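You operate a simulated robot arm through the tools that you are given. There is no shell and no other tool. Be economical: measure what you need, move in short steps, check, and stop when the job is done.

The job below is to be done with a simulated two-armed robot. You get a single attempt, and the scene is never put back.

TASK
Pick up the grey rowlock with one hand, pass it to the other hand and put it on the black rubber mat on the work shelf.

It is judged by the outcome, as a careful person would: the job done as asked, and still so three seconds after it is handed in. It fails if anything else is knocked over, pushed out of place, dropped, spilled or broken.

THE ROBOT
Two 7-joint arms with two-finger parallel grippers on one trunk, on a base that drives. Base frame: it is fixed to the floor where the robot stands at the start and does not move with it; the origin is under the middle of the robot, x ahead of it, y to its left, z up; the surface under the hand at the start is at about z = 900. Lengths are in mm, angles in degrees, forces in N, time in s.
The left shoulder is at the start at [70, 130, 1177], the right one opposite. With the tool pointing down near the work surface each hand reaches from about 220 to 520 mm from the robot's upright axis, wherever it stands, measured 20 degrees to its own side. Places, roughly: black rubber mat on the work shelf (29x18 cm) [480, -1800, 900]. Payload 1.57 kg a hand.
Tool frame (each hand has its own): the origin (TCP) lies between the finger pads and is the grasp point; the fingertips stand 30 mm ahead of it; z points along the fingers, y is the line along which they close. The gripper opens to 80 mm. The fingers are 17 mm wide and 12 mm thick; the gripper's body (40 by 82 mm) begins 80 mm behind the TCP.
Orientation is that of the tool frame in the base frame, as [roll, pitch, yaw] about the fixed x, y, z axes, in that order (R = Rz(yaw) Ry(pitch) Rx(roll)). With the fingers straight down and closing along the base's y, the tool's x points along the base's -x, its y along +y and its z along -z.

THE INTERFACE
- The arms move only by the tool nudge_tool. It takes "left_rows", "right_rows" or both (then of equal length, played together; a hand with none holds still); each is a list of rows, each an object (a shift or turn left out is 0, a gripper value left out holds the last) with "xyz": the shift along the tool's x, y, z in units of 50 mm (1.0 is 50 mm), a list of three; "rotation": the turn, a rotation vector about the tool's x, y, z in units of 6 degrees (1.0 is 6 degrees), a list of three; "gripper": the gripper command, from -1 (fully open) to 1 (shut), values between in proportion. In form: [{"xyz": [x, y, z], "rotation": [rx, ry, rz], "gripper": gripper}, ...]. A call has 1 to 12 rows; each row shifts and turns the commanded pose from where the row before left it, along the tool's axes as they then stand. A call with a number of a shift or a turn outside -1 to 1 is refused whole. A row lasts 0.2 s, in which the tool goes at most 50 mm and 8.6 degrees; a call with a longer step from one row to the next is refused whole, and so is a gripper value outside its range. A pose out of reach is approached as far as the arm can. The call stops where the force on the tool passes 40 N (or 10 N more than at its start, if that is more) or the arm is blocked; 0.2 s more then pass. Each finger travels about 108 mm/s and halts on what it meets, pressing with about 43 N; the grip force reading is that of the motor and also rises with nothing between the fingers. The clock runs only during rows and for 0.2 s after the last one: add rows that do not move to give the fingers time. The reply holds the time, the measured pose of the TCP, the force on the tool along the base axes, the opening and the grip force, in the units named above and with some noise, with the torque about the TCP (base axes, N m) and any sound that the robot's microphone picked up, and new pictures: "show" is both (left out), scene, wrist or none (wrist: the cameras of the hands that moved).
- Cameras (640 x 400 px; columns grow to the right, rows downward): "scene" is now at [145.2, 0.2, 1413.5]; the picture's right is [0.04, -1.00, 0.00], its down [-0.60, -0.02, -0.80] and it looks along [0.80, 0.03, -0.60] (base axes); focal length 252 px, centre (320, 200). "left" rides on the left gripper at [72, 7, -122] in its tool frame; the picture's right is [-0.09, 1.00, 0.00], its down [-0.84, -0.08, -0.54] and it looks along [-0.54, -0.05, 0.84] (tool axes); focal length 238 px, centre (320, 200). "right" rides on the right gripper at [72, -7, -122] in its tool frame; the picture's right is [0.09, 1.00, 0.00], its down [-0.84, 0.08, -0.54] and it looks along [-0.54, 0.05, 0.84] (tool axes); focal length 238 px, centre (320, 200). There is no depth. A picture from a camera that has moved, and an enlarged one, comes with that camera's place and axes in the base frame and with its lens. The place of the scene camera against the robot may be out by one fixed shift of up to 18 mm in any direction.
- slide_trunk(by): slides the trunk up (or, below 0, down) by that many mm; the arms and the scene camera ride with it, the base frame stays. It gives what a move gives, with no picture.
- drive_base(legs): drives the robot by 1 to 6 legs, each [ahead, left, turn to the left] in mm, mm and degrees, along the robot's own axes; the way and the turn of a leg run together, so that a leg with both is an arc; at most 1500 mm and 180 degrees a leg. The arms and the cameras ride along, it lands a little off, and it stops where it bumps. It gives what a move gives, and a new picture of the scene camera.
- head_to(pan, tilt): turns the head with the scene camera to pan (to the left, within 86 degrees either way) and tilt (down, from -29 to 69), counted from straight ahead of the robot. It gives what a move gives, and a new picture of the scene camera.
- zoom(camera, box): a new picture of the part [left, top, right, bottom] of that camera's present view, enlarged. No time passes.
- finish_job(): hands the job in; it is judged then, once.

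Work in short steps. Places have to be worked out from the pictures, the camera data and where the tool is seen: move nearer, look again, correct. Check each grasp and each placing, and mend what went wrong. You have 120 turns and 260 pictures in all, those below and enlarged ones among them. Open the grippers and draw the arms clear of the work before you hand the job in, unless the task says otherwise; then end with one line.

The tools are called as name(argument=value, ...) on one line, values as JSON. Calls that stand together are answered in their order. nudge_tool: Moves the arms, as the interface text tells. Its arguments: {"type":"object","properties":{"left_rows":{"type":"array"},"right_rows":{"type":"array"},"show":{"type":"string","enum":["both","scene","wrist","none"]}},"required":[]} The other tools are called the same way: slide_trunk (by) slides the trunk up or down; drive_base (legs) drives the base; head_to (pan, tilt) turns the head that bears the scene camera; zoom (camera, box) takes an enlarged picture of a part of a camera's view; finish_job () hands the job in.

At the start:

```text
clock: 0.0
left_tcp_pos: [373.1, 195.5, 1126.7]
left_ee_rot: [-180.0, -0.1, -180.0]
left_force: [0.0, -0.4, -0.4]
left_torque: [0.03, -0.04, 0.03]
left_grip_width: 79.8
left_gripper_force: 0.0
right_tcp_pos: [378.8, -114.2, 1223.5]
right_ee_rot: [179.9, 0.2, 179.9]
right_force: [0.3, -0.3, 0.3]
right_torque: [0.01, 0.03, 0.0]
right_grip_width: 79.9
right_gripper_force: 0.1
trunk travel left (down, up): [-815.0, 125.0]
robot x, y, heading: [-1.2, -3.4, -0.1]
head pan, tilt: [2.1, 36.9]
```

scene: 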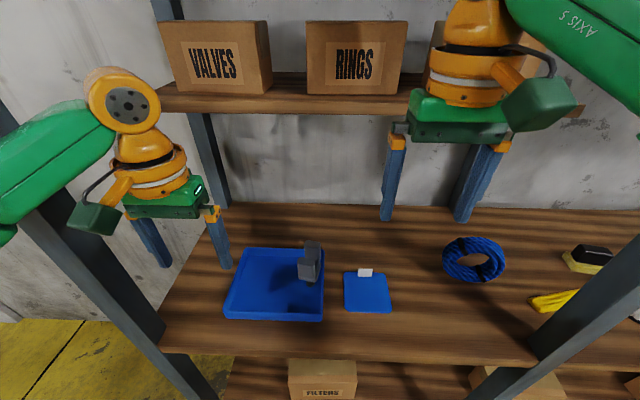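
right: 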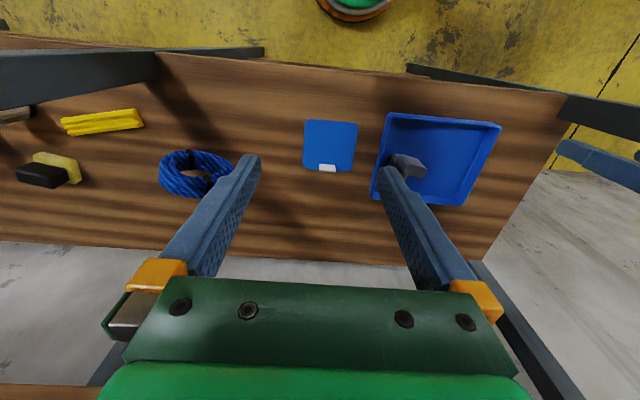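
left: 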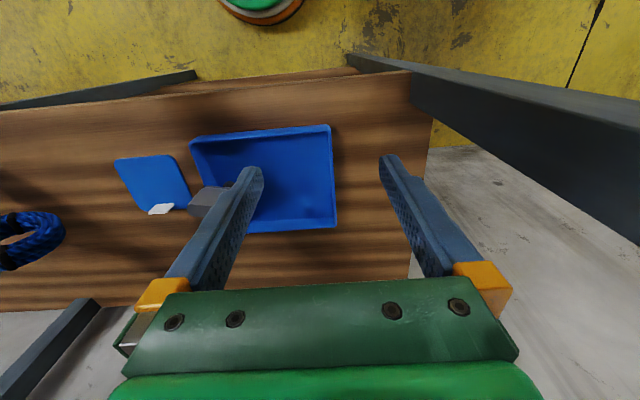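

The grey object in the blue tray looks like the rowlock. I zoom in on it to see its shape.

zoom(camera="scene", box=[210, 220, 410, 345])

zoom(camera="right", box=[290, 90, 530, 240])

zoom(camera="left", box=[100, 110, 350, 260])

```text
3.20 times, centred on (310, 282) of scene
camera zoom: at [145.2, 0.2, 1413.5], right [0.04, -1.0, 0.0], down [-0.6, -0.02, -0.8], along [0.8, 0.03, -0.6], focal length 807 px, centre (352, -64)
```

zoom: 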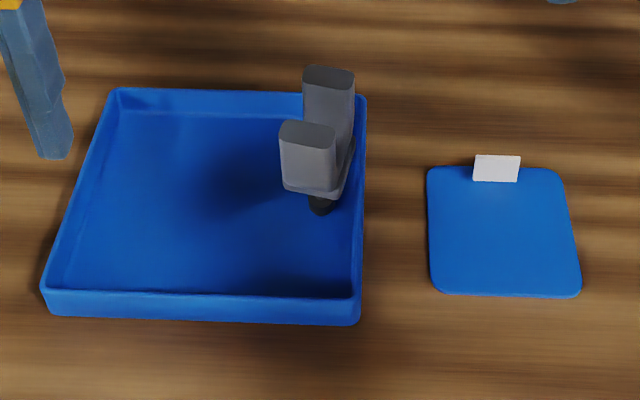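

```text
2.67 times, centred on (410, 165) of right
camera zoom: at [306.3, -121.1, 1345.7], right [-0.09, 1.0, 0.0], down [0.84, 0.08, 0.54], along [0.54, 0.05, -0.84], focal length 636 px, centre (80, 293)
```

zoom: 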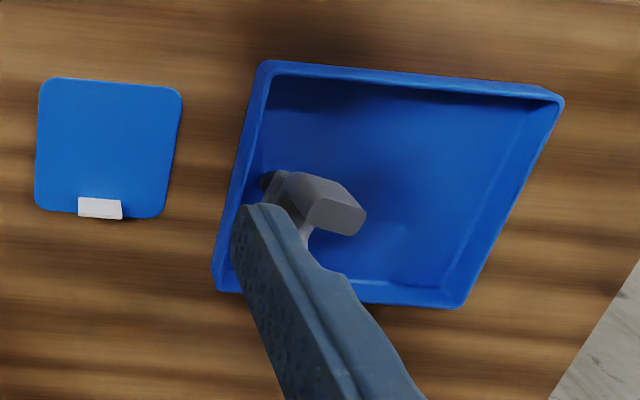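

```text
2.56 times, centred on (225, 185) of left
camera zoom: at [301.0, 201.5, 1250.0], right [0.09, 1.0, 0.0], down [0.84, -0.08, 0.54], along [0.54, -0.05, -0.84], focal length 610 px, centre (563, 238)
```

zoom: 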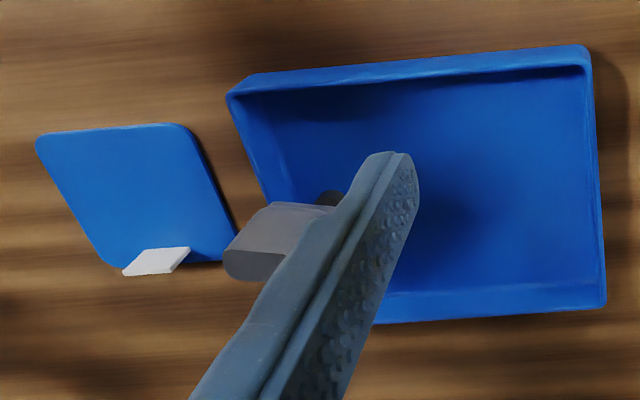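

The rowlock appears to stand on its black pin in the tray, prongs up, leaning slightly. I shift the hands sideways so neither finger blocks the wrist view.

nudge_tool(left_rows=[{"xyz": [0, 1, 0]}, {"xyz": [0, 0.6, 0]}], right_rows=[{"xyz": [0, 0.9, 0]}, {"xyz": [0, 0.9, 0]}], show="wrist")

```text
clock: 0.6
left_tcp_pos: [372.7, 265.1, 1129.6]
left_ee_rot: [179.5, 0.0, 180.0]
left_force: [-2.4, -7.8, 2.7]
left_torque: [0.27, 0.03, 0.13]
left_grip_width: 75.1
left_gripper_force: 0.1
right_tcp_pos: [373.8, -48.5, 1221.6]
right_ee_rot: [179.3, 0.4, -180.0]
right_force: [0.5, -0.5, -0.3]
right_torque: [0.03, -0.03, 0.01]
right_grip_width: 80.1
right_gripper_force: 0.0
right hand out of reach, approached as far as the arm can: row 2
trunk travel left (down, up): [-815.0, 125.0]
robot x, y, heading: [-3.9, 0.9, -0.1]
head pan, tilt: [2.1, 36.9]
camera right: at [301.3, -57.6, 1342.1], right [-0.09, 1.0, 0.01], down [0.83, 0.07, 0.55], along [0.55, 0.06, -0.84], focal length 238 px, centre (320, 200)
camera left: at [300.1, 270.9, 1252.4], right [0.09, 1.0, 0.01], down [0.84, -0.08, 0.54], along [0.54, -0.04, -0.84], focal length 238 px, centre (320, 200)
```

right: 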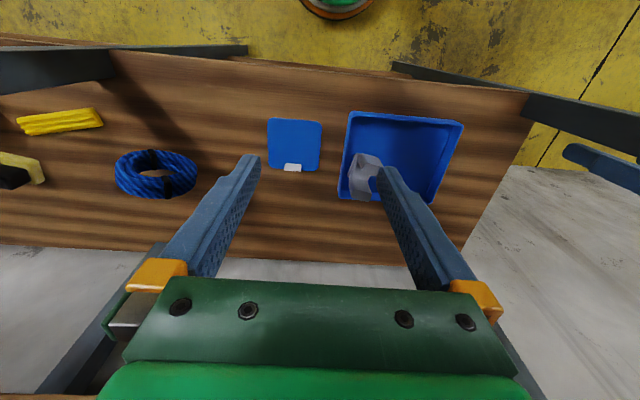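
left: 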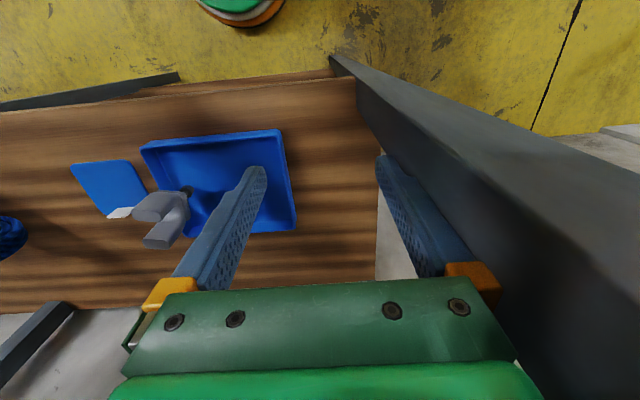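

The left force rose (7.8 N toward -y), so the finger touches the left post; I back that hand off at once and zoom into both views.

nudge_tool(left_rows=[{"xyz": [0, -0.5, 0]}, {"xyz": [0, -0.1, 0]}], show="none")

zoom(camera="left", box=[60, 110, 310, 270])

zoom(camera="right", box=[260, 100, 480, 240])

zoom(camera="scene", box=[260, 220, 360, 300])

```text
clock: 1.2
left_tcp_pos: [373.3, 243.6, 1127.3]
left_ee_rot: [179.9, 0.0, -179.9]
left_force: [0.5, 0.1, -0.3]
left_torque: [0.03, 0.0, 0.03]
left_grip_width: 79.8
left_gripper_force: 0.0
right_tcp_pos: [374.1, -42.0, 1219.8]
right_ee_rot: [179.7, 0.3, -179.9]
right_force: [-0.7, -0.7, 0.5]
right_torque: [0.02, -0.01, -0.01]
right_grip_width: 80.0
right_gripper_force: 0.1
trunk travel left (down, up): [-815.0, 125.0]
robot x, y, heading: [2.9, 1.2, 0.3]
head pan, tilt: [2.1, 36.9]
```

```text
2.50 times, centred on (185, 190) of left
camera zoom: at [302.1, 250.2, 1250.8], right [0.09, 1.0, 0.0], down [0.84, -0.08, 0.54], along [0.54, -0.05, -0.84], focal length 596 px, centre (658, 225)
```

zoom: 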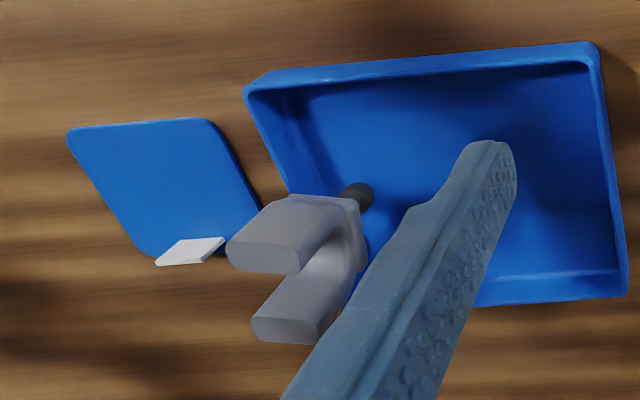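

```text
2.86 times, centred on (370, 170) of right
camera zoom: at [302.4, -48.8, 1342.2], right [-0.09, 1.0, 0.0], down [0.83, 0.07, 0.55], along [0.54, 0.05, -0.84], focal length 681 px, centre (177, 286)
```

zoom: 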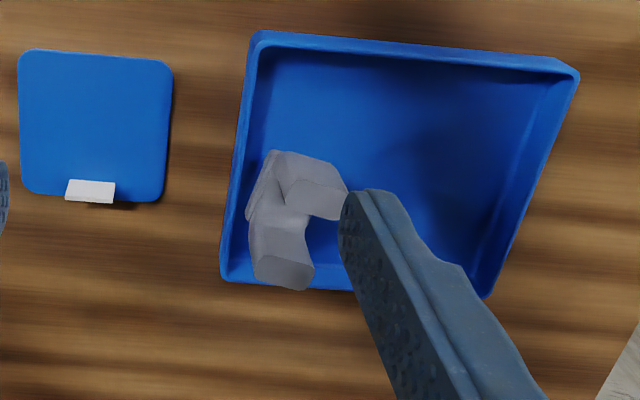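

```text
5.00 times, centred on (310, 260) of scene
camera zoom: at [145.2, -2.5, 1413.5], right [0.04, -1.0, 0.0], down [-0.6, -0.02, -0.8], along [0.8, 0.03, -0.6], focal length 1261 px, centre (370, -100)
```

zoom: 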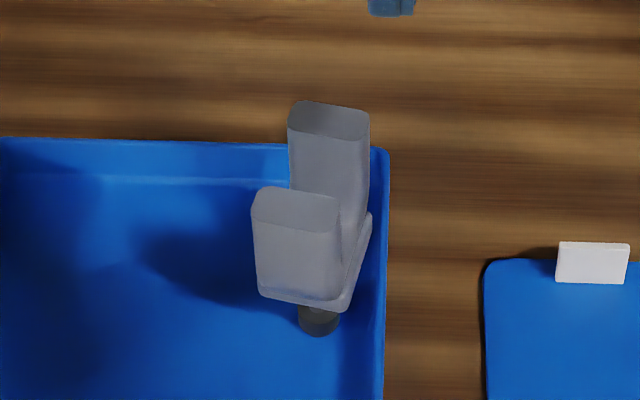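

Triangulating the two wrist views: the rowlock stands upright on its pin, prong tops at about (453,42) and (501,32), z≈1014, prong line yawed about -12°. I drive the robot right 110 mm so that the rowlock comes within the left hand's comfortable side.

drive_base(legs=[[0, -110, 0]])

```text
clock: 2.4
left_tcp_pos: [373.9, 141.1, 1124.8]
left_ee_rot: [-179.7, 0.0, -179.8]
left_force: [0.0, 0.7, 0.3]
left_torque: [-0.04, 0.03, 0.02]
left_grip_width: 80.0
left_gripper_force: 0.1
right_tcp_pos: [376.6, -145.5, 1222.0]
right_ee_rot: [-179.9, 0.2, -179.9]
right_force: [1.2, 0.2, -1.0]
right_torque: [0.01, 0.0, -0.02]
right_grip_width: 80.1
right_gripper_force: 0.0
trunk travel left (down, up): [-815.0, 125.0]
robot x, y, heading: [0.7, -111.7, 0.2]
head pan, tilt: [2.1, 36.9]
camera scene: at [145.5, -104.4, 1413.4], right [0.04, -1.0, 0.0], down [-0.6, -0.03, -0.8], along [0.8, 0.03, -0.6], focal length 252 px, centre (320, 200)
```

scene: 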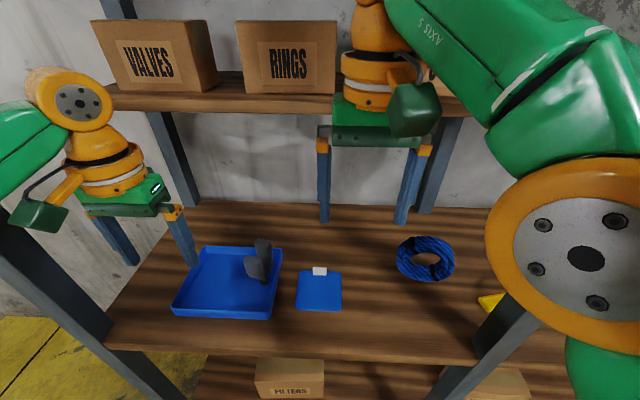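

Left hand moves to above the near prong and turns about -12° in yaw to align; then I look from its wrist.

nudge_tool(left_rows=[{"xyz": [-0.5, -0.8, 0]}, {"xyz": [-0.6, -0.8, 0]}, {"rotation": [0, 0, 1]}, {"rotation": [0, 0, 1]}, {}], show="both")

```text
clock: 3.6
left_tcp_pos: [428.5, 55.3, 1127.4]
left_ee_rot: [180.0, 0.0, 168.2]
left_force: [-0.1, -0.8, 0.8]
left_torque: [-0.03, -0.01, 0.02]
left_grip_width: 80.0
left_gripper_force: 0.0
right_tcp_pos: [375.9, -149.1, 1220.0]
right_ee_rot: [179.8, 0.4, -180.0]
right_force: [-0.1, -0.1, 2.1]
right_torque: [0.03, 0.0, 0.02]
right_grip_width: 80.0
right_gripper_force: 0.2
trunk travel left (down, up): [-815.0, 125.0]
robot x, y, heading: [-2.4, -109.8, 0.3]
head pan, tilt: [2.1, 36.9]
camera scene: at [146.2, -109.8, 1413.4], right [0.04, -1.0, 0.0], down [-0.6, -0.02, -0.8], along [0.8, 0.03, -0.6], focal length 252 px, centre (320, 200)
camera left: at [360.2, 76.7, 1250.4], right [0.29, 0.96, 0.0], down [0.8, -0.25, 0.54], along [0.52, -0.16, -0.84], focal length 238 px, centre (320, 200)
```

scene: 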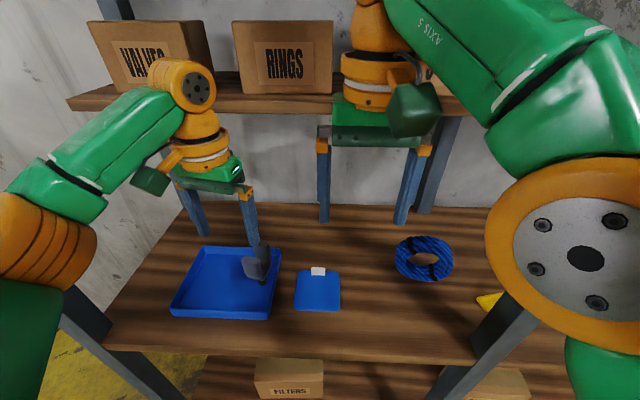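
left: 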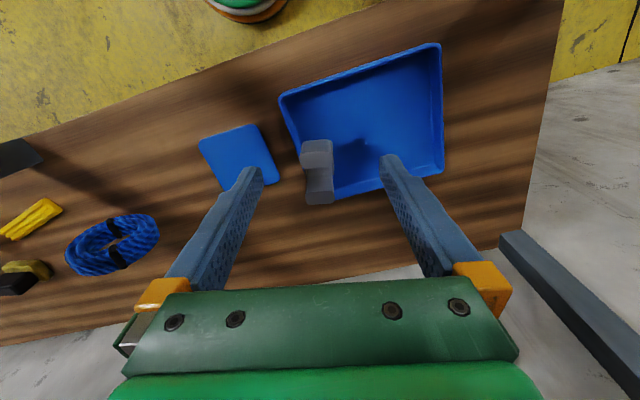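

zoom(camera="left", box=[270, 110, 370, 220])

```text
3.64 times, centred on (320, 165) of left
camera zoom: at [360.2, 76.7, 1250.4], right [0.29, 0.96, 0.0], down [0.8, -0.25, 0.54], along [0.52, -0.16, -0.84], focal length 867 px, centre (320, 327)
```

zoom: 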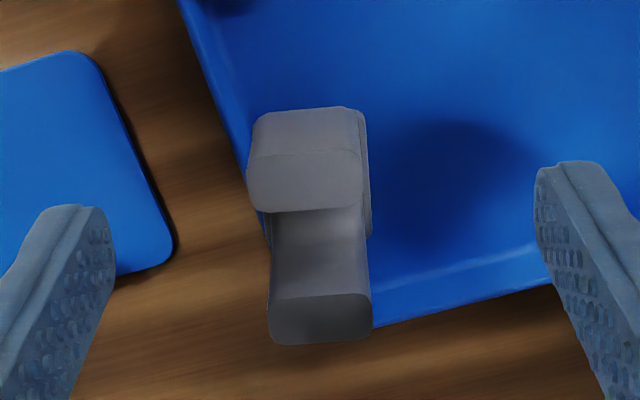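

Near prong top confirmed at (457,42), about 34 mm wide and 18 thick. I centre the left hand on it, descend partway, and look again.

nudge_tool(left_rows=[{"xyz": [-0.61, -0.14, 0]}, {"xyz": [0, 0, 0.6]}, {"xyz": [0, 0, 0.6]}, {}], show="wrist")

zoom(camera="left", box=[220, 100, 420, 225])

```text
clock: 4.6
left_tcp_pos: [456.5, 42.5, 1065.5]
left_ee_rot: [180.0, 0.0, 168.1]
left_force: [0.4, -0.5, -0.2]
left_torque: [0.01, -0.02, 0.01]
left_grip_width: 79.9
left_gripper_force: 0.1
right_tcp_pos: [375.3, -150.0, 1222.1]
right_ee_rot: [179.8, 0.3, -179.9]
right_force: [-0.2, 0.0, -0.1]
right_torque: [-0.02, 0.0, 0.03]
right_grip_width: 79.9
right_gripper_force: 0.1
trunk travel left (down, up): [-815.0, 125.0]
robot x, y, heading: [1.7, -106.5, 0.1]
head pan, tilt: [2.1, 36.9]
camera left: at [387.8, 64.4, 1188.4], right [0.29, 0.96, 0.0], down [0.8, -0.25, 0.54], along [0.52, -0.16, -0.84], focal length 238 px, centre (320, 200)
```

left: 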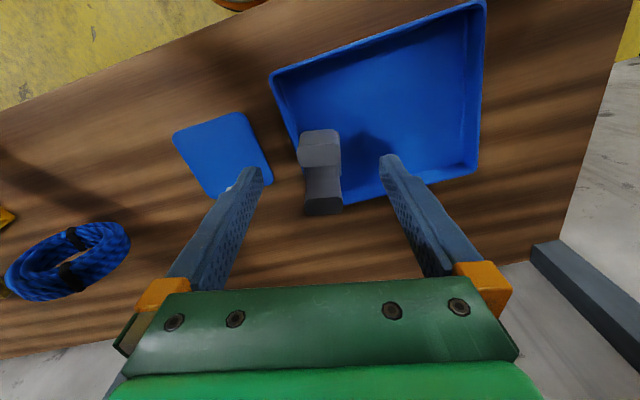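

```text
3.20 times, centred on (320, 162) of left
camera zoom: at [387.8, 64.4, 1188.4], right [0.29, 0.96, 0.0], down [0.8, -0.25, 0.54], along [0.52, -0.16, -0.84], focal length 763 px, centre (320, 320)
```

zoom: 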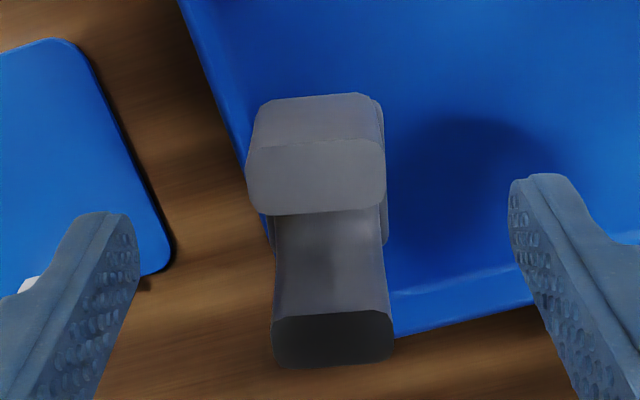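

Well aligned. I descend to TCP z≈1013 and close on the near prong.

nudge_tool(left_rows=[{"xyz": [0, 0, 0.5]}, {"xyz": [0, 0, 0.56]}, {}], show="wrist")

nudge_tool(left_rows=[{"gripper": 0}, {"gripper": 0.3}, {"gripper": 1}, {"gripper": 1}, {"gripper": 1}], show="both")

```text
clock: 5.4
left_tcp_pos: [455.5, 43.2, 1013.4]
left_ee_rot: [180.0, 0.0, 168.4]
left_force: [0.2, -0.7, -0.1]
left_torque: [0.01, -0.02, -0.02]
left_grip_width: 80.2
left_gripper_force: 0.1
right_tcp_pos: [375.3, -148.7, 1221.7]
right_ee_rot: [179.7, 0.3, -179.9]
right_force: [0.4, 0.0, 0.6]
right_torque: [0.01, -0.01, 0.01]
right_grip_width: 80.1
right_gripper_force: 0.0
trunk travel left (down, up): [-815.0, 125.0]
robot x, y, heading: [3.5, -109.0, 0.2]
head pan, tilt: [2.1, 36.9]
camera left: at [386.4, 65.8, 1135.9], right [0.29, 0.96, 0.0], down [0.8, -0.25, 0.54], along [0.52, -0.16, -0.84], focal length 238 px, centre (320, 200)
```

left: 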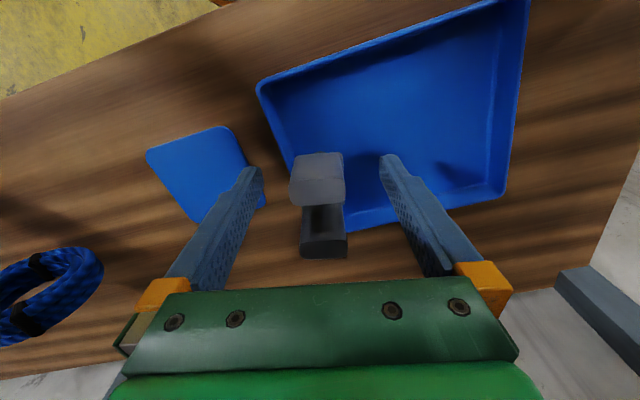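

```text
clock: 6.6
left_tcp_pos: [455.1, 44.8, 1012.4]
left_ee_rot: [180.0, 0.1, 168.2]
left_force: [0.0, 0.2, 0.1]
left_torque: [0.0, 0.02, 0.0]
left_grip_width: 33.3
left_gripper_force: 40.9
right_tcp_pos: [375.1, -148.1, 1220.1]
right_ee_rot: [179.8, 0.3, -179.9]
right_force: [-0.3, -0.2, -0.2]
right_torque: [0.02, -0.01, 0.05]
right_grip_width: 80.1
right_gripper_force: 0.1
trunk travel left (down, up): [-815.0, 125.0]
robot x, y, heading: [-0.2, -106.1, 0.4]
head pan, tilt: [2.1, 36.9]
camera scene: at [145.7, -109.2, 1413.4], right [0.04, -1.0, 0.0], down [-0.6, -0.02, -0.8], along [0.8, 0.03, -0.6], focal length 252 px, centre (320, 200)
camera left: at [386.8, 66.0, 1135.9], right [0.29, 0.96, 0.0], down [0.8, -0.25, 0.54], along [0.52, -0.16, -0.84], focal length 238 px, centre (320, 200)
```

scene: 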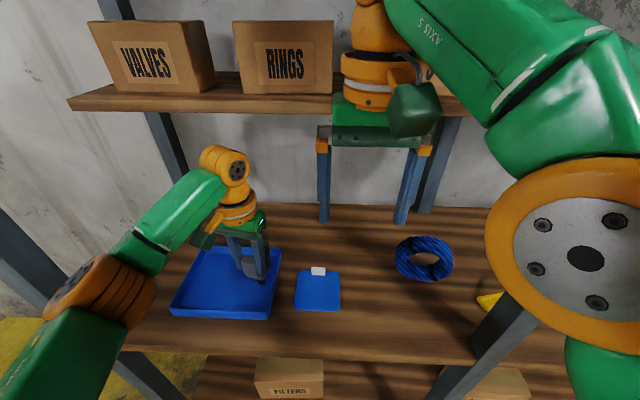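
left: 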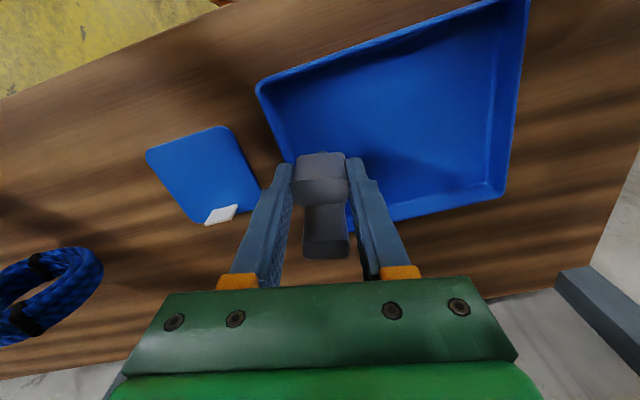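

Gripped at 33 mm width, 41 N. I lift it straight up slowly, first a little to check that it comes free of the tray.

nudge_tool(left_rows=[{"xyz": [0, 0, -0.3]}, {"xyz": [0, 0, -0.6]}, {"xyz": [0, 0, -0.8]}, {}], show="both")

```text
clock: 7.6
left_tcp_pos: [454.7, 47.5, 1100.4]
left_ee_rot: [180.0, 0.1, 168.3]
left_force: [-0.2, 0.6, -1.4]
left_torque: [0.03, 0.02, 0.03]
left_grip_width: 33.2
left_gripper_force: 40.8
right_tcp_pos: [375.4, -147.5, 1220.0]
right_ee_rot: [179.7, 0.3, -179.9]
right_force: [0.6, 0.2, -0.2]
right_torque: [-0.02, -0.02, -0.01]
right_grip_width: 80.1
right_gripper_force: 0.0
trunk travel left (down, up): [-815.0, 125.0]
robot x, y, heading: [-0.8, -112.3, 0.1]
head pan, tilt: [2.1, 36.9]
camera scene: at [145.9, -109.2, 1413.4], right [0.04, -1.0, 0.0], down [-0.6, -0.02, -0.8], along [0.8, 0.03, -0.6], focal length 252 px, centre (320, 200)
camera left: at [387.3, 68.9, 1223.7], right [0.29, 0.96, 0.0], down [0.8, -0.25, 0.54], along [0.52, -0.16, -0.84], focal length 238 px, centre (320, 200)
```

scene: 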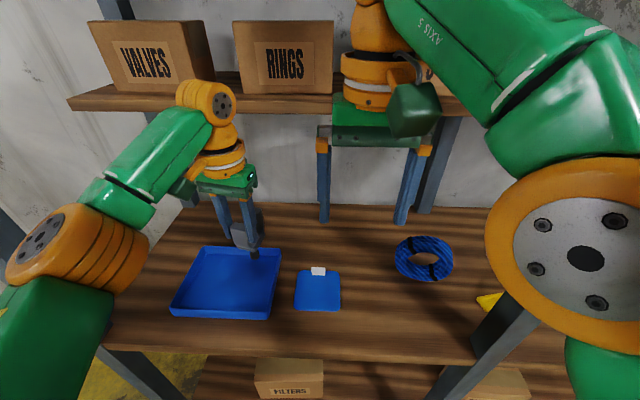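
left: 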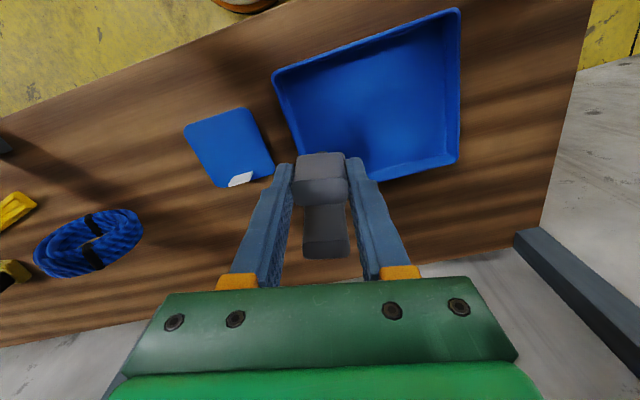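

The rowlock is held securely and clear of the tray. I back the robot 300 mm off the shelf so the handover happens in free space.

drive_base(legs=[[-300, 0, 0]])

zoom(camera="scene", box=[160, 160, 320, 280])

```text
clock: 9.7
left_tcp_pos: [156.0, 43.4, 1099.8]
left_ee_rot: [-179.9, -0.2, 167.9]
left_force: [0.5, 0.0, -1.2]
left_torque: [0.03, 0.02, -0.02]
left_grip_width: 33.4
left_gripper_force: 41.0
right_tcp_pos: [75.2, -151.2, 1219.1]
right_ee_rot: [179.9, 0.2, 179.6]
right_force: [-0.8, -0.2, -0.1]
right_torque: [0.0, 0.02, 0.03]
right_grip_width: 80.0
right_gripper_force: 0.0
trunk travel left (down, up): [-815.0, 125.0]
robot x, y, heading: [-302.4, -109.4, -0.5]
head pan, tilt: [2.1, 36.9]
camera scene: at [-154.2, -110.0, 1413.1], right [0.03, -1.0, 0.0], down [-0.6, -0.02, -0.8], along [0.8, 0.03, -0.6], focal length 252 px, centre (320, 200)
```

scene: 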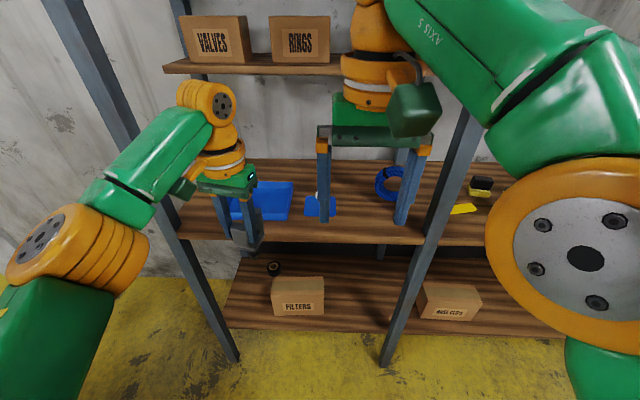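

```text
3.33 times, centred on (240, 220) of scene
camera zoom: at [-154.2, -110.0, 1413.1], right [0.03, -1.0, 0.0], down [-0.6, -0.02, -0.8], along [0.8, 0.03, -0.6], focal length 841 px, centre (587, 133)
```

zoom: 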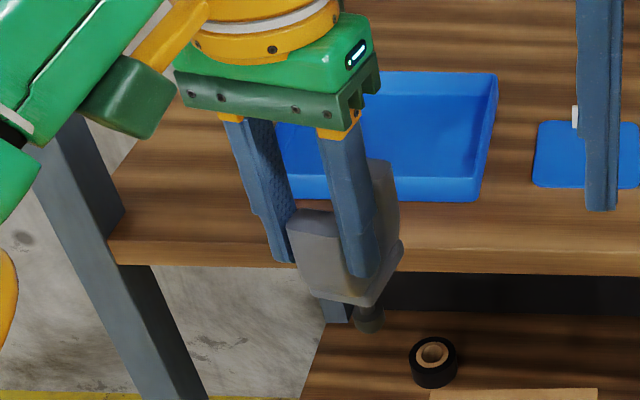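

Held firmly in free space now. I tilt both tools about 42° toward each other (left pointing down-right, right pointing down-left) so the pin can be offered to the right hand.

nudge_tool(left_rows=[{"rotation": [1, 0, 0]}, {"rotation": [1, 0, 0]}, {"rotation": [1, 0, 0]}, {"rotation": [1, 0, 0]}, {"rotation": [1, 0, 0]}, {"rotation": [1, 0, 0]}, {"rotation": [1, 0, 0]}, {}], right_rows=[{"rotation": [-1, 0, 0]}, {"rotation": [-1, 0, 0]}, {"rotation": [-1, 0, 0]}, {"rotation": [-1, 0, 0]}, {"rotation": [-1, 0, 0]}, {"rotation": [-1, 0, 0]}, {"rotation": [-1, 0, 0]}, {}], show="both")

```text
clock: 11.4
left_tcp_pos: [138.4, 43.8, 1100.9]
left_ee_rot: [-137.9, 0.0, 167.7]
left_force: [-0.9, 0.9, -0.9]
left_torque: [0.03, 0.0, 0.02]
left_grip_width: 33.5
left_gripper_force: 41.2
left hand out of reach, approached as far as the arm can: row 5, 6, 7
right_tcp_pos: [72.8, -151.8, 1221.7]
right_ee_rot: [137.9, 0.3, 179.5]
right_force: [-0.1, -0.3, -0.9]
right_torque: [0.04, 0.01, 0.0]
right_grip_width: 80.3
right_gripper_force: 0.0
trunk travel left (down, up): [-815.0, 125.0]
robot x, y, heading: [-304.6, -111.5, -0.5]
head pan, tilt: [2.1, 36.9]
camera scene: at [-157.1, -109.9, 1413.4], right [0.03, -1.0, 0.0], down [-0.6, -0.02, -0.8], along [0.8, 0.03, -0.6], focal length 252 px, centre (320, 200)
camera right: at [-0.8, -237.5, 1306.6], right [-0.09, 0.74, 0.67], down [0.83, -0.31, 0.46], along [0.55, 0.6, -0.59], focal length 238 px, centre (320, 200)
camera left: at [87.0, 143.9, 1188.1], right [0.25, 0.7, -0.67], down [0.88, 0.12, 0.45], along [0.4, -0.7, -0.59], focal length 238 px, centre (320, 200)
```

scene: 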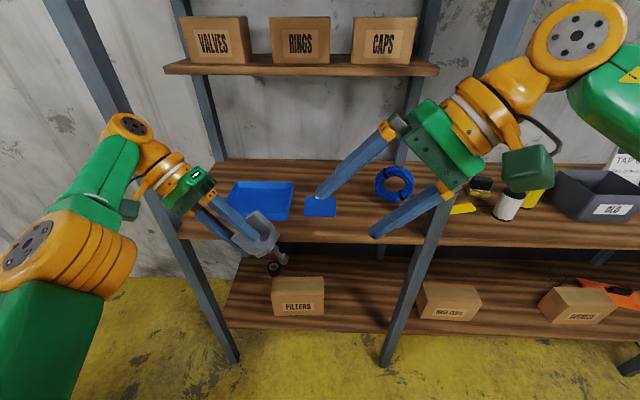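
right: 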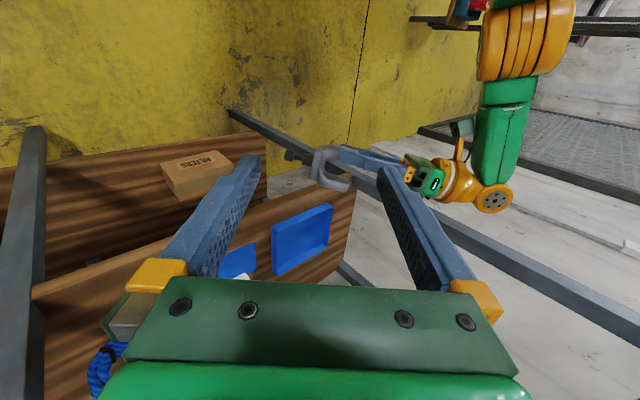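
left: 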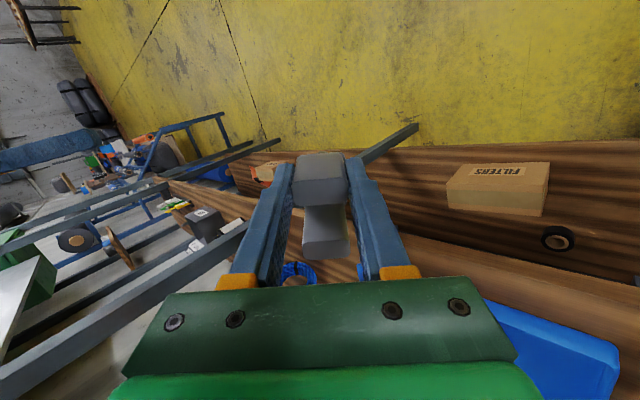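

Both tilts went through. I zoom in to measure the pin.

zoom(camera="scene", box=[180, 170, 300, 290])

zoom(camera="right", box=[270, 110, 430, 220])

```text
3.33 times, centred on (240, 230) of scene
camera zoom: at [-157.1, -109.9, 1413.4], right [0.03, -1.0, 0.0], down [-0.6, -0.02, -0.8], along [0.8, 0.03, -0.6], focal length 841 px, centre (587, 100)
```

zoom: 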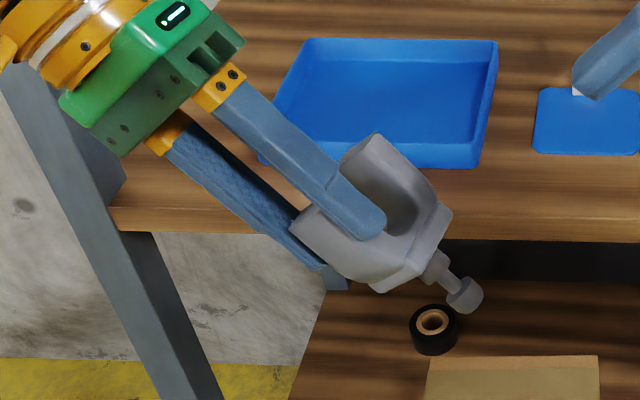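

```text
3.64 times, centred on (350, 165) of right
camera zoom: at [-0.8, -237.5, 1306.6], right [-0.09, 0.74, 0.67], down [0.83, -0.31, 0.46], along [0.55, 0.6, -0.59], focal length 867 px, centre (211, 327)
```

zoom: 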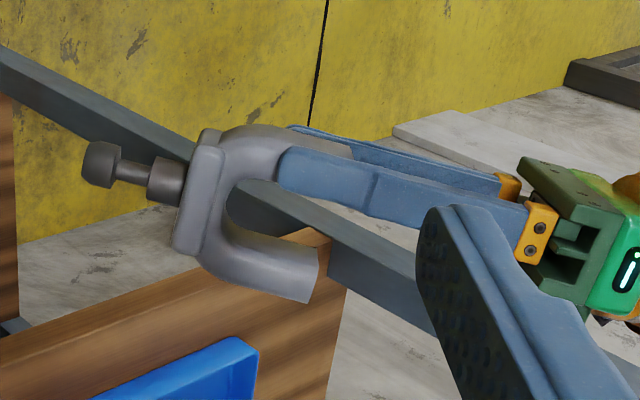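

The rowlock is a U (0–55 mm from prong tops), a flange about 70 mm wide, then a collared pin to about 110 mm. I will have the right hand grip across the outside of the U near its base. First I shift the right hand out and start turning it 90° about its own axis.

nudge_tool(right_rows=[{"xyz": [0, -0.7, -0.3]}, {"xyz": [0, -0.7, -0.3]}, {"xyz": [0, -0.7, -0.3]}, {"rotation": [0, 0, -1]}, {"rotation": [0, 0, -1]}, {"rotation": [0, 0, -1]}, {"rotation": [0, 0, -1]}, {"rotation": [0, 0, -1]}, {"rotation": [0, 0, -1]}, {"rotation": [0, 0, -1]}, {"rotation": [0, 0, -1]}], show="none")

nudge_tool(right_rows=[{"rotation": [0, 0, -1]}, {"rotation": [0, 0, -1]}, {"rotation": [0, 0, -1]}, {"rotation": [0, 0, -1]}, {"rotation": [0, 0, -1]}, {"rotation": [0, 0, -1]}, {"rotation": [0, 0, -1]}, {"rotation": [0, -1, 0]}, {}], show="none")

nudge_tool(left_rows=[{"xyz": [0.26, -0.65, 0.32]}, {"xyz": [0.26, -0.65, 0.32]}, {"xyz": [0.26, -0.65, 0.32]}, {"rotation": [0, 0, -1]}, {"rotation": [0, 0, -1]}, {}], show="both")

```text
clock: 13.8
left_tcp_pos: [138.4, 44.0, 1100.9]
left_ee_rot: [-138.0, 0.1, 167.8]
left_force: [0.3, 0.3, -1.6]
left_torque: [0.07, -0.02, 0.02]
left_grip_width: 33.0
left_gripper_force: 41.4
right_tcp_pos: [57.8, -248.8, 1183.4]
right_ee_rot: [149.1, 30.2, -141.0]
right_force: [0.1, 0.1, -0.1]
right_torque: [0.0, -0.02, -0.04]
right_grip_width: 80.0
right_gripper_force: 0.1
right hand out of reach, approached as far as the arm can: row 11
trunk travel left (down, up): [-815.0, 125.0]
robot x, y, heading: [-304.1, -109.6, -0.2]
head pan, tilt: [2.1, 36.9]
```

```text
clock: 15.8
left_tcp_pos: [138.7, 44.1, 1099.8]
left_ee_rot: [-138.0, 0.0, 167.8]
left_force: [-0.1, -0.1, -1.4]
left_torque: [0.04, 0.0, -0.01]
left_grip_width: 33.1
left_gripper_force: 41.1
right_tcp_pos: [-42.3, -182.4, 1192.1]
right_ee_rot: [-179.6, 48.2, -90.2]
right_force: [0.0, 0.8, 0.4]
right_torque: [-0.01, -0.02, 0.03]
right_grip_width: 80.0
right_gripper_force: 0.0
right hand out of reach, approached as far as the arm can: row 1, 2, 3, 4, 5, 6, 7
trunk travel left (down, up): [-815.0, 125.0]
robot x, y, heading: [-300.5, -110.6, -0.3]
head pan, tilt: [2.1, 36.9]
```

```text
clock: 17.2
left_tcp_pos: [141.1, -7.0, 1124.4]
left_ee_rot: [-138.7, -8.2, 176.7]
left_force: [0.5, 0.3, -0.1]
left_torque: [0.06, 0.0, -0.02]
left_grip_width: 33.0
left_gripper_force: 40.8
left hand out of reach, approached as far as the arm can: row 1, 2, 3
right_tcp_pos: [-42.4, -182.8, 1191.5]
right_ee_rot: [-179.6, 48.2, -90.2]
right_force: [0.6, -0.4, 0.0]
right_torque: [0.02, 0.0, -0.03]
right_grip_width: 79.9
right_gripper_force: 0.2
trunk travel left (down, up): [-815.0, 125.0]
robot x, y, heading: [-301.9, -111.4, -0.0]
head pan, tilt: [2.1, 36.9]
camera scene: at [-157.2, -110.7, 1413.4], right [0.03, -1.0, 0.0], down [-0.6, -0.02, -0.8], along [0.8, 0.03, -0.6], focal length 252 px, centre (320, 200)
camera left: at [88.1, 82.5, 1222.9], right [0.04, 0.75, -0.66], down [0.91, 0.25, 0.33], along [0.41, -0.62, -0.67], focal length 238 px, centre (320, 200)
```

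scene: 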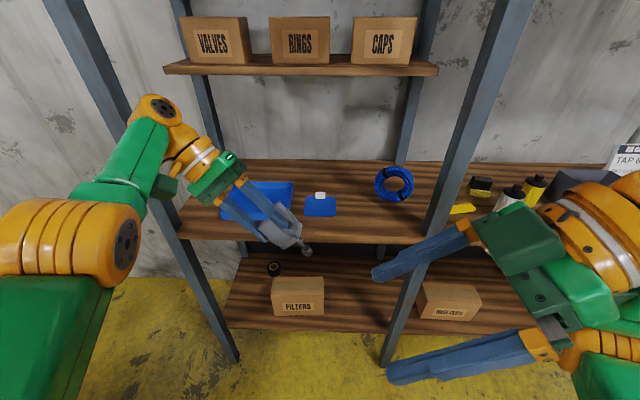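
left: 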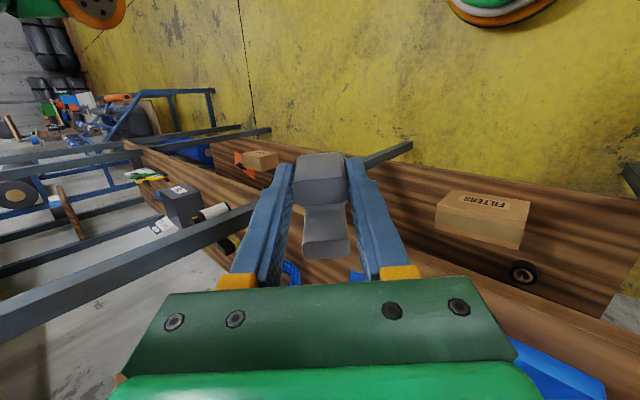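

Right roll of 90° pulls that arm toward its limits, so I change the plan: left hand will point forward (rowlock axis horizontal, free prong on top) and the right hand, in its natural tool-down pose, will take the free prong from above. First I undo the tilts on both hands.

nudge_tool(left_rows=[{"rotation": [-1, 0, 0]}, {"rotation": [-1, 0, 0]}, {"rotation": [-1, 0, 0]}, {"rotation": [-1, 0, 0]}, {"rotation": [-1, 0, 0]}, {"rotation": [-1, 0, 0]}, {"rotation": [-1, 0, 0]}, {"rotation": [0, -1, 0]}, {"rotation": [0, -0.4, 0]}, {}, {}], right_rows=[{"rotation": [0, 1, 0]}, {"rotation": [0, 0, 1]}, {"rotation": [0, 0, 1]}, {"rotation": [0, 0, 1]}, {"rotation": [0, 0, 1]}, {"rotation": [0, 0, 1]}, {"rotation": [0, 0, 1]}, {"rotation": [0, 0, 1]}, {"rotation": [0, 0, 1]}, {"rotation": [0, 0, 1]}, {"rotation": [0, 0, 1]}], show="none")

nudge_tool(right_rows=[{"rotation": [0, 0, 1]}, {"rotation": [0, 0, 1]}, {"rotation": [0, 0, 1]}, {"rotation": [0, 0, 1]}, {"rotation": [0, 0, 1]}, {"rotation": [1, 0, 0]}, {"rotation": [1, 0, 0]}, {"rotation": [1, 0, 0]}, {"rotation": [1, 0, 0]}, {"rotation": [1, 0, 0]}, {"rotation": [1, 0, 0]}, {"rotation": [1, 0, 0]}], show="scene")

```text
clock: 19.6
left_tcp_pos: [124.9, -16.1, 1116.9]
left_ee_rot: [179.4, 0.4, 176.7]
left_force: [0.2, -0.1, -0.7]
left_torque: [0.02, 0.04, -0.02]
left_grip_width: 33.2
left_gripper_force: 41.6
left hand out of reach, approached as far as the arm can: row 3, 4, 5, 6, 7
right_tcp_pos: [-41.2, -182.2, 1192.2]
right_ee_rot: [141.9, 19.8, -157.2]
right_force: [0.6, 0.1, -0.1]
right_torque: [0.03, -0.01, -0.03]
right_grip_width: 80.1
right_gripper_force: 0.0
trunk travel left (down, up): [-815.0, 125.0]
robot x, y, heading: [-304.6, -112.8, -0.3]
head pan, tilt: [2.1, 36.9]
```

```text
clock: 22.2
left_tcp_pos: [125.4, -15.8, 1116.9]
left_ee_rot: [179.5, 0.4, 176.6]
left_force: [0.9, 0.7, -1.4]
left_torque: [0.0, 0.03, 0.01]
left_grip_width: 33.4
left_gripper_force: 40.5
right_tcp_pos: [-41.7, -180.9, 1191.8]
right_ee_rot: [179.8, 0.4, 179.6]
right_force: [-0.1, 0.2, 0.2]
right_torque: [0.0, -0.01, -0.03]
right_grip_width: 80.2
right_gripper_force: 0.1
trunk travel left (down, up): [-815.0, 125.0]
robot x, y, heading: [-305.3, -109.7, -0.4]
head pan, tilt: [2.1, 36.9]
camera scene: at [-157.5, -109.0, 1413.5], right [0.03, -1.0, 0.0], down [-0.6, -0.02, -0.8], along [0.8, 0.02, -0.6], focal length 252 px, centre (320, 200)
```

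scene: 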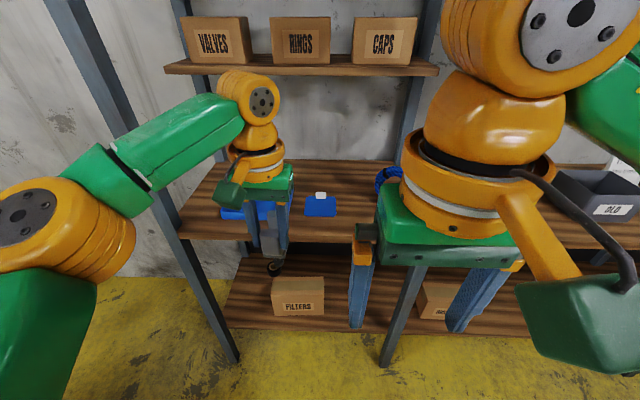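

Both hands are back to tool-down. Now I yaw the left hand toward the right and pitch it to point forward, in steps.

nudge_tool(left_rows=[{"rotation": [0, 0, 1]}, {"rotation": [0, 0, 1]}, {"rotation": [0, 0, 1]}, {"rotation": [0, 0, 0.4]}, {"rotation": [0, -1, 0]}, {"rotation": [0, -1, 0]}, {"rotation": [0, -1, 0]}, {"rotation": [0, -1, 0]}, {"rotation": [0, -1, 0]}, {"rotation": [0, -1, 0]}, {"rotation": [0, -1, 0]}], show="none")

nudge_tool(left_rows=[{"rotation": [0, -1, 0]}, {"rotation": [0, -1, 0]}, {"rotation": [0, -1, 0]}, {"rotation": [0, -1, 0]}, {"rotation": [0, -1, 0]}, {"rotation": [0, -1, 0]}, {"rotation": [0, -1, 0]}, {"rotation": [0, -1, 0]}, {}], show="both")

```text
clock: 24.6
left_tcp_pos: [125.4, -16.6, 1116.5]
left_ee_rot: [179.0, 42.3, 155.7]
left_force: [0.8, -0.4, -1.6]
left_torque: [0.03, 0.05, 0.02]
left_grip_width: 32.9
left_gripper_force: 40.5
right_tcp_pos: [-42.1, -182.6, 1191.4]
right_ee_rot: [179.9, 0.3, 179.8]
right_force: [0.1, 0.6, -0.2]
right_torque: [0.0, 0.02, 0.01]
right_grip_width: 80.0
right_gripper_force: 0.2
trunk travel left (down, up): [-815.0, 125.0]
robot x, y, heading: [-305.4, -106.4, -0.3]
head pan, tilt: [2.1, 36.9]
```

```text
clock: 26.6
left_tcp_pos: [131.1, -17.5, 1116.4]
left_ee_rot: [73.9, 89.3, 50.2]
left_force: [-0.1, 0.3, -0.8]
left_torque: [0.05, 0.05, 0.02]
left_grip_width: 33.3
left_gripper_force: 41.0
left hand out of reach, approached as far as the arm can: row 6
right_tcp_pos: [-40.0, -183.4, 1192.0]
right_ee_rot: [179.8, 0.2, 179.7]
right_force: [0.2, 0.4, 0.3]
right_torque: [0.01, 0.0, -0.02]
right_grip_width: 80.3
right_gripper_force: 0.1
trunk travel left (down, up): [-815.0, 125.0]
robot x, y, heading: [-302.0, -106.9, -0.3]
head pan, tilt: [2.1, 36.9]
camera scene: at [-157.0, -110.1, 1413.4], right [0.03, -1.0, 0.0], down [-0.6, -0.02, -0.8], along [0.8, 0.03, -0.6], focal length 252 px, centre (320, 200)
camera left: at [22.3, 39.1, 1044.3], right [0.4, 0.91, 0.1], down [-0.53, 0.14, 0.83], along [0.74, -0.39, 0.54], focal length 238 px, centre (320, 200)
```

scene: 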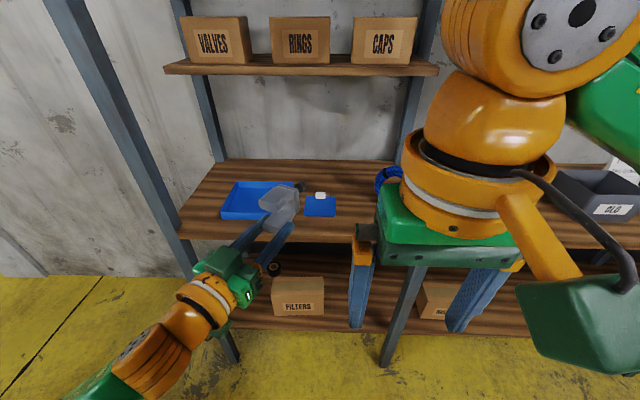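
left: 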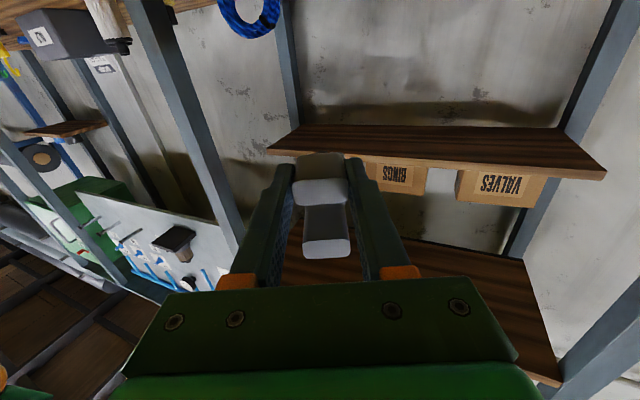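

Left now points forward with the free prong on top. The meeting point is still too far left for the right hand, so I shift the left hand to the right and a bit nearer, and look.

nudge_tool(left_rows=[{"xyz": [0, -0.6, 0.1]}, {"xyz": [0, -0.6, 0.1]}, {"xyz": [0, -0.6, 0.1]}, {}], show="scene")

zoom(camera="scene", box=[220, 160, 380, 300])

```text
clock: 27.6
left_tcp_pos: [107.2, -105.5, 1116.5]
left_ee_rot: [79.1, 89.3, 55.5]
left_force: [0.4, -0.3, -0.6]
left_torque: [0.01, 0.05, 0.0]
left_grip_width: 33.2
left_gripper_force: 41.0
right_tcp_pos: [-42.5, -181.8, 1190.6]
right_ee_rot: [179.9, 0.3, 179.7]
right_force: [1.0, 0.0, -0.6]
right_torque: [0.02, 0.0, -0.02]
right_grip_width: 80.1
right_gripper_force: 0.0
trunk travel left (down, up): [-815.0, 125.0]
robot x, y, heading: [-302.7, -113.2, -0.4]
head pan, tilt: [2.1, 36.9]
camera scene: at [-157.2, -109.6, 1413.5], right [0.03, -1.0, 0.0], down [-0.6, -0.02, -0.8], along [0.8, 0.03, -0.6], focal length 252 px, centre (320, 200)
```

scene: 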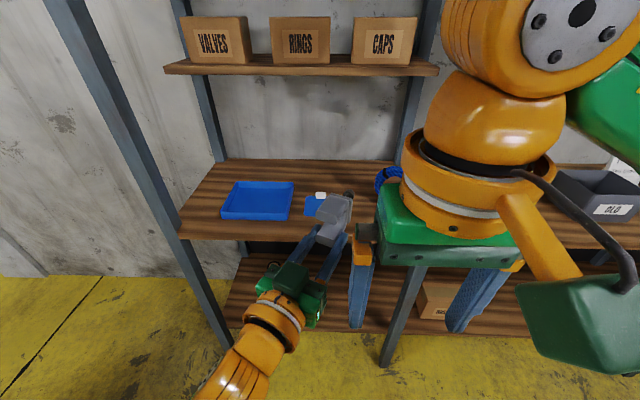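

```text
2.86 times, centred on (300, 230) of scene
camera zoom: at [-157.2, -109.6, 1413.5], right [0.03, -1.0, 0.0], down [-0.6, -0.02, -0.8], along [0.8, 0.03, -0.6], focal length 721 px, centre (377, 114)
```

zoom: 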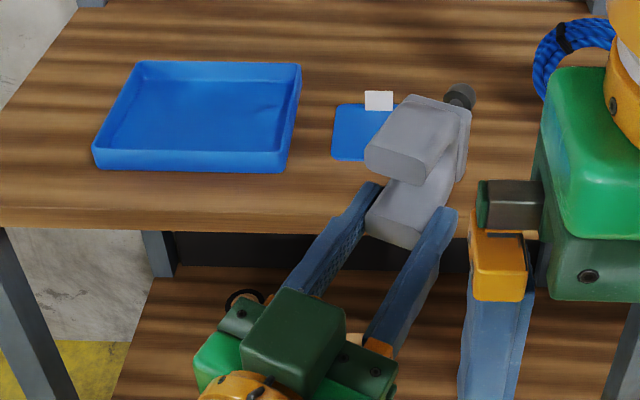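

The view is clear: free prong on top, flange and pin ahead. I raise the right hand, carry it forward over the rowlock and yaw it by -24° to match, while the left hand shifts 35 mm more to the right.

nudge_tool(right_rows=[{"xyz": [0, 0, -0.9]}, {"xyz": [0, 0, -0.9]}, {"xyz": [-0.8, 0, 0]}, {"xyz": [-0.8, 0, 0]}, {"xyz": [-0.8, 0, 0]}, {"xyz": [-0.8, 0, 0]}, {"rotation": [0, 0, 1]}, {"rotation": [0, 0, 1]}, {"rotation": [0, 0, 1]}, {"rotation": [0, 0, 0.9]}, {}], left_rows=[{}, {}, {}, {"xyz": [0, -0.35, 0]}, {"xyz": [0, -0.35, 0]}, {}, {}, {}, {}, {}, {}], show="both")

```text
clock: 30.1
left_tcp_pos: [92.6, -136.9, 1115.4]
left_ee_rot: [78.1, 89.3, 54.3]
left_force: [0.7, 0.5, -1.2]
left_torque: [0.05, 0.07, 0.01]
left_grip_width: 33.1
left_gripper_force: 41.4
right_tcp_pos: [69.6, -194.8, 1236.2]
right_ee_rot: [179.7, 0.1, 156.1]
right_force: [0.6, 0.2, -0.7]
right_torque: [0.01, 0.02, -0.02]
right_grip_width: 80.1
right_gripper_force: 0.1
right hand out of reach, approached as far as the arm can: row 3, 4, 5, 6
trunk travel left (down, up): [-815.0, 125.0]
robot x, y, heading: [-303.9, -108.4, -0.4]
head pan, tilt: [2.1, 36.9]
camera scene: at [-157.5, -110.2, 1413.5], right [0.03, -1.0, 0.0], down [-0.6, -0.02, -0.8], along [0.8, 0.03, -0.6], focal length 252 px, centre (320, 200)
camera right: at [0.8, -172.4, 1357.0], right [0.32, 0.95, 0.0], down [0.79, -0.27, 0.55], along [0.52, -0.17, -0.84], focal length 238 px, centre (320, 200)
camera left: at [-15.6, -81.2, 1044.7], right [0.4, 0.91, 0.1], down [-0.53, 0.14, 0.83], along [0.75, -0.39, 0.54], focal length 238 px, centre (320, 200)
```

scene: 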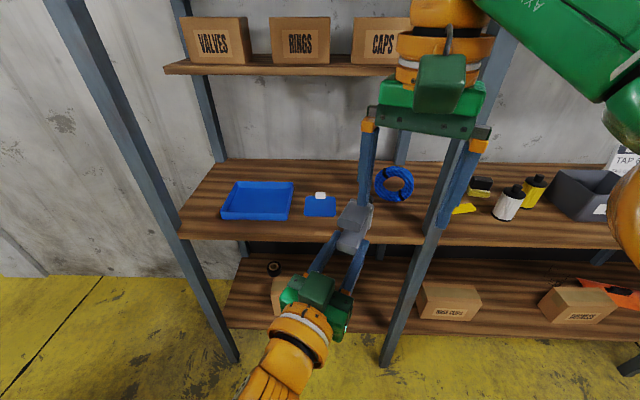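
right: 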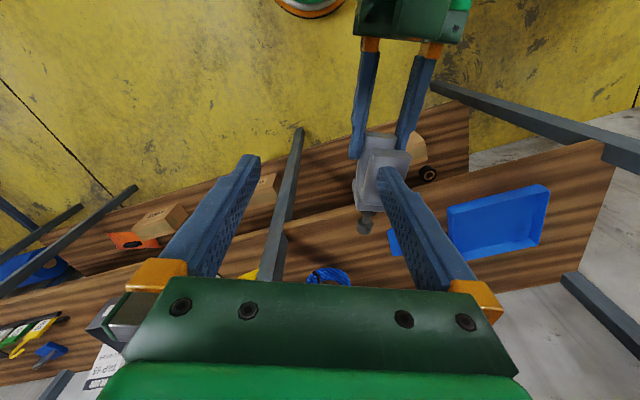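
left: 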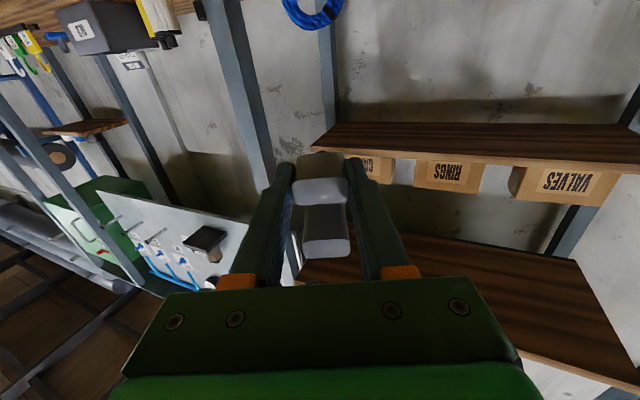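

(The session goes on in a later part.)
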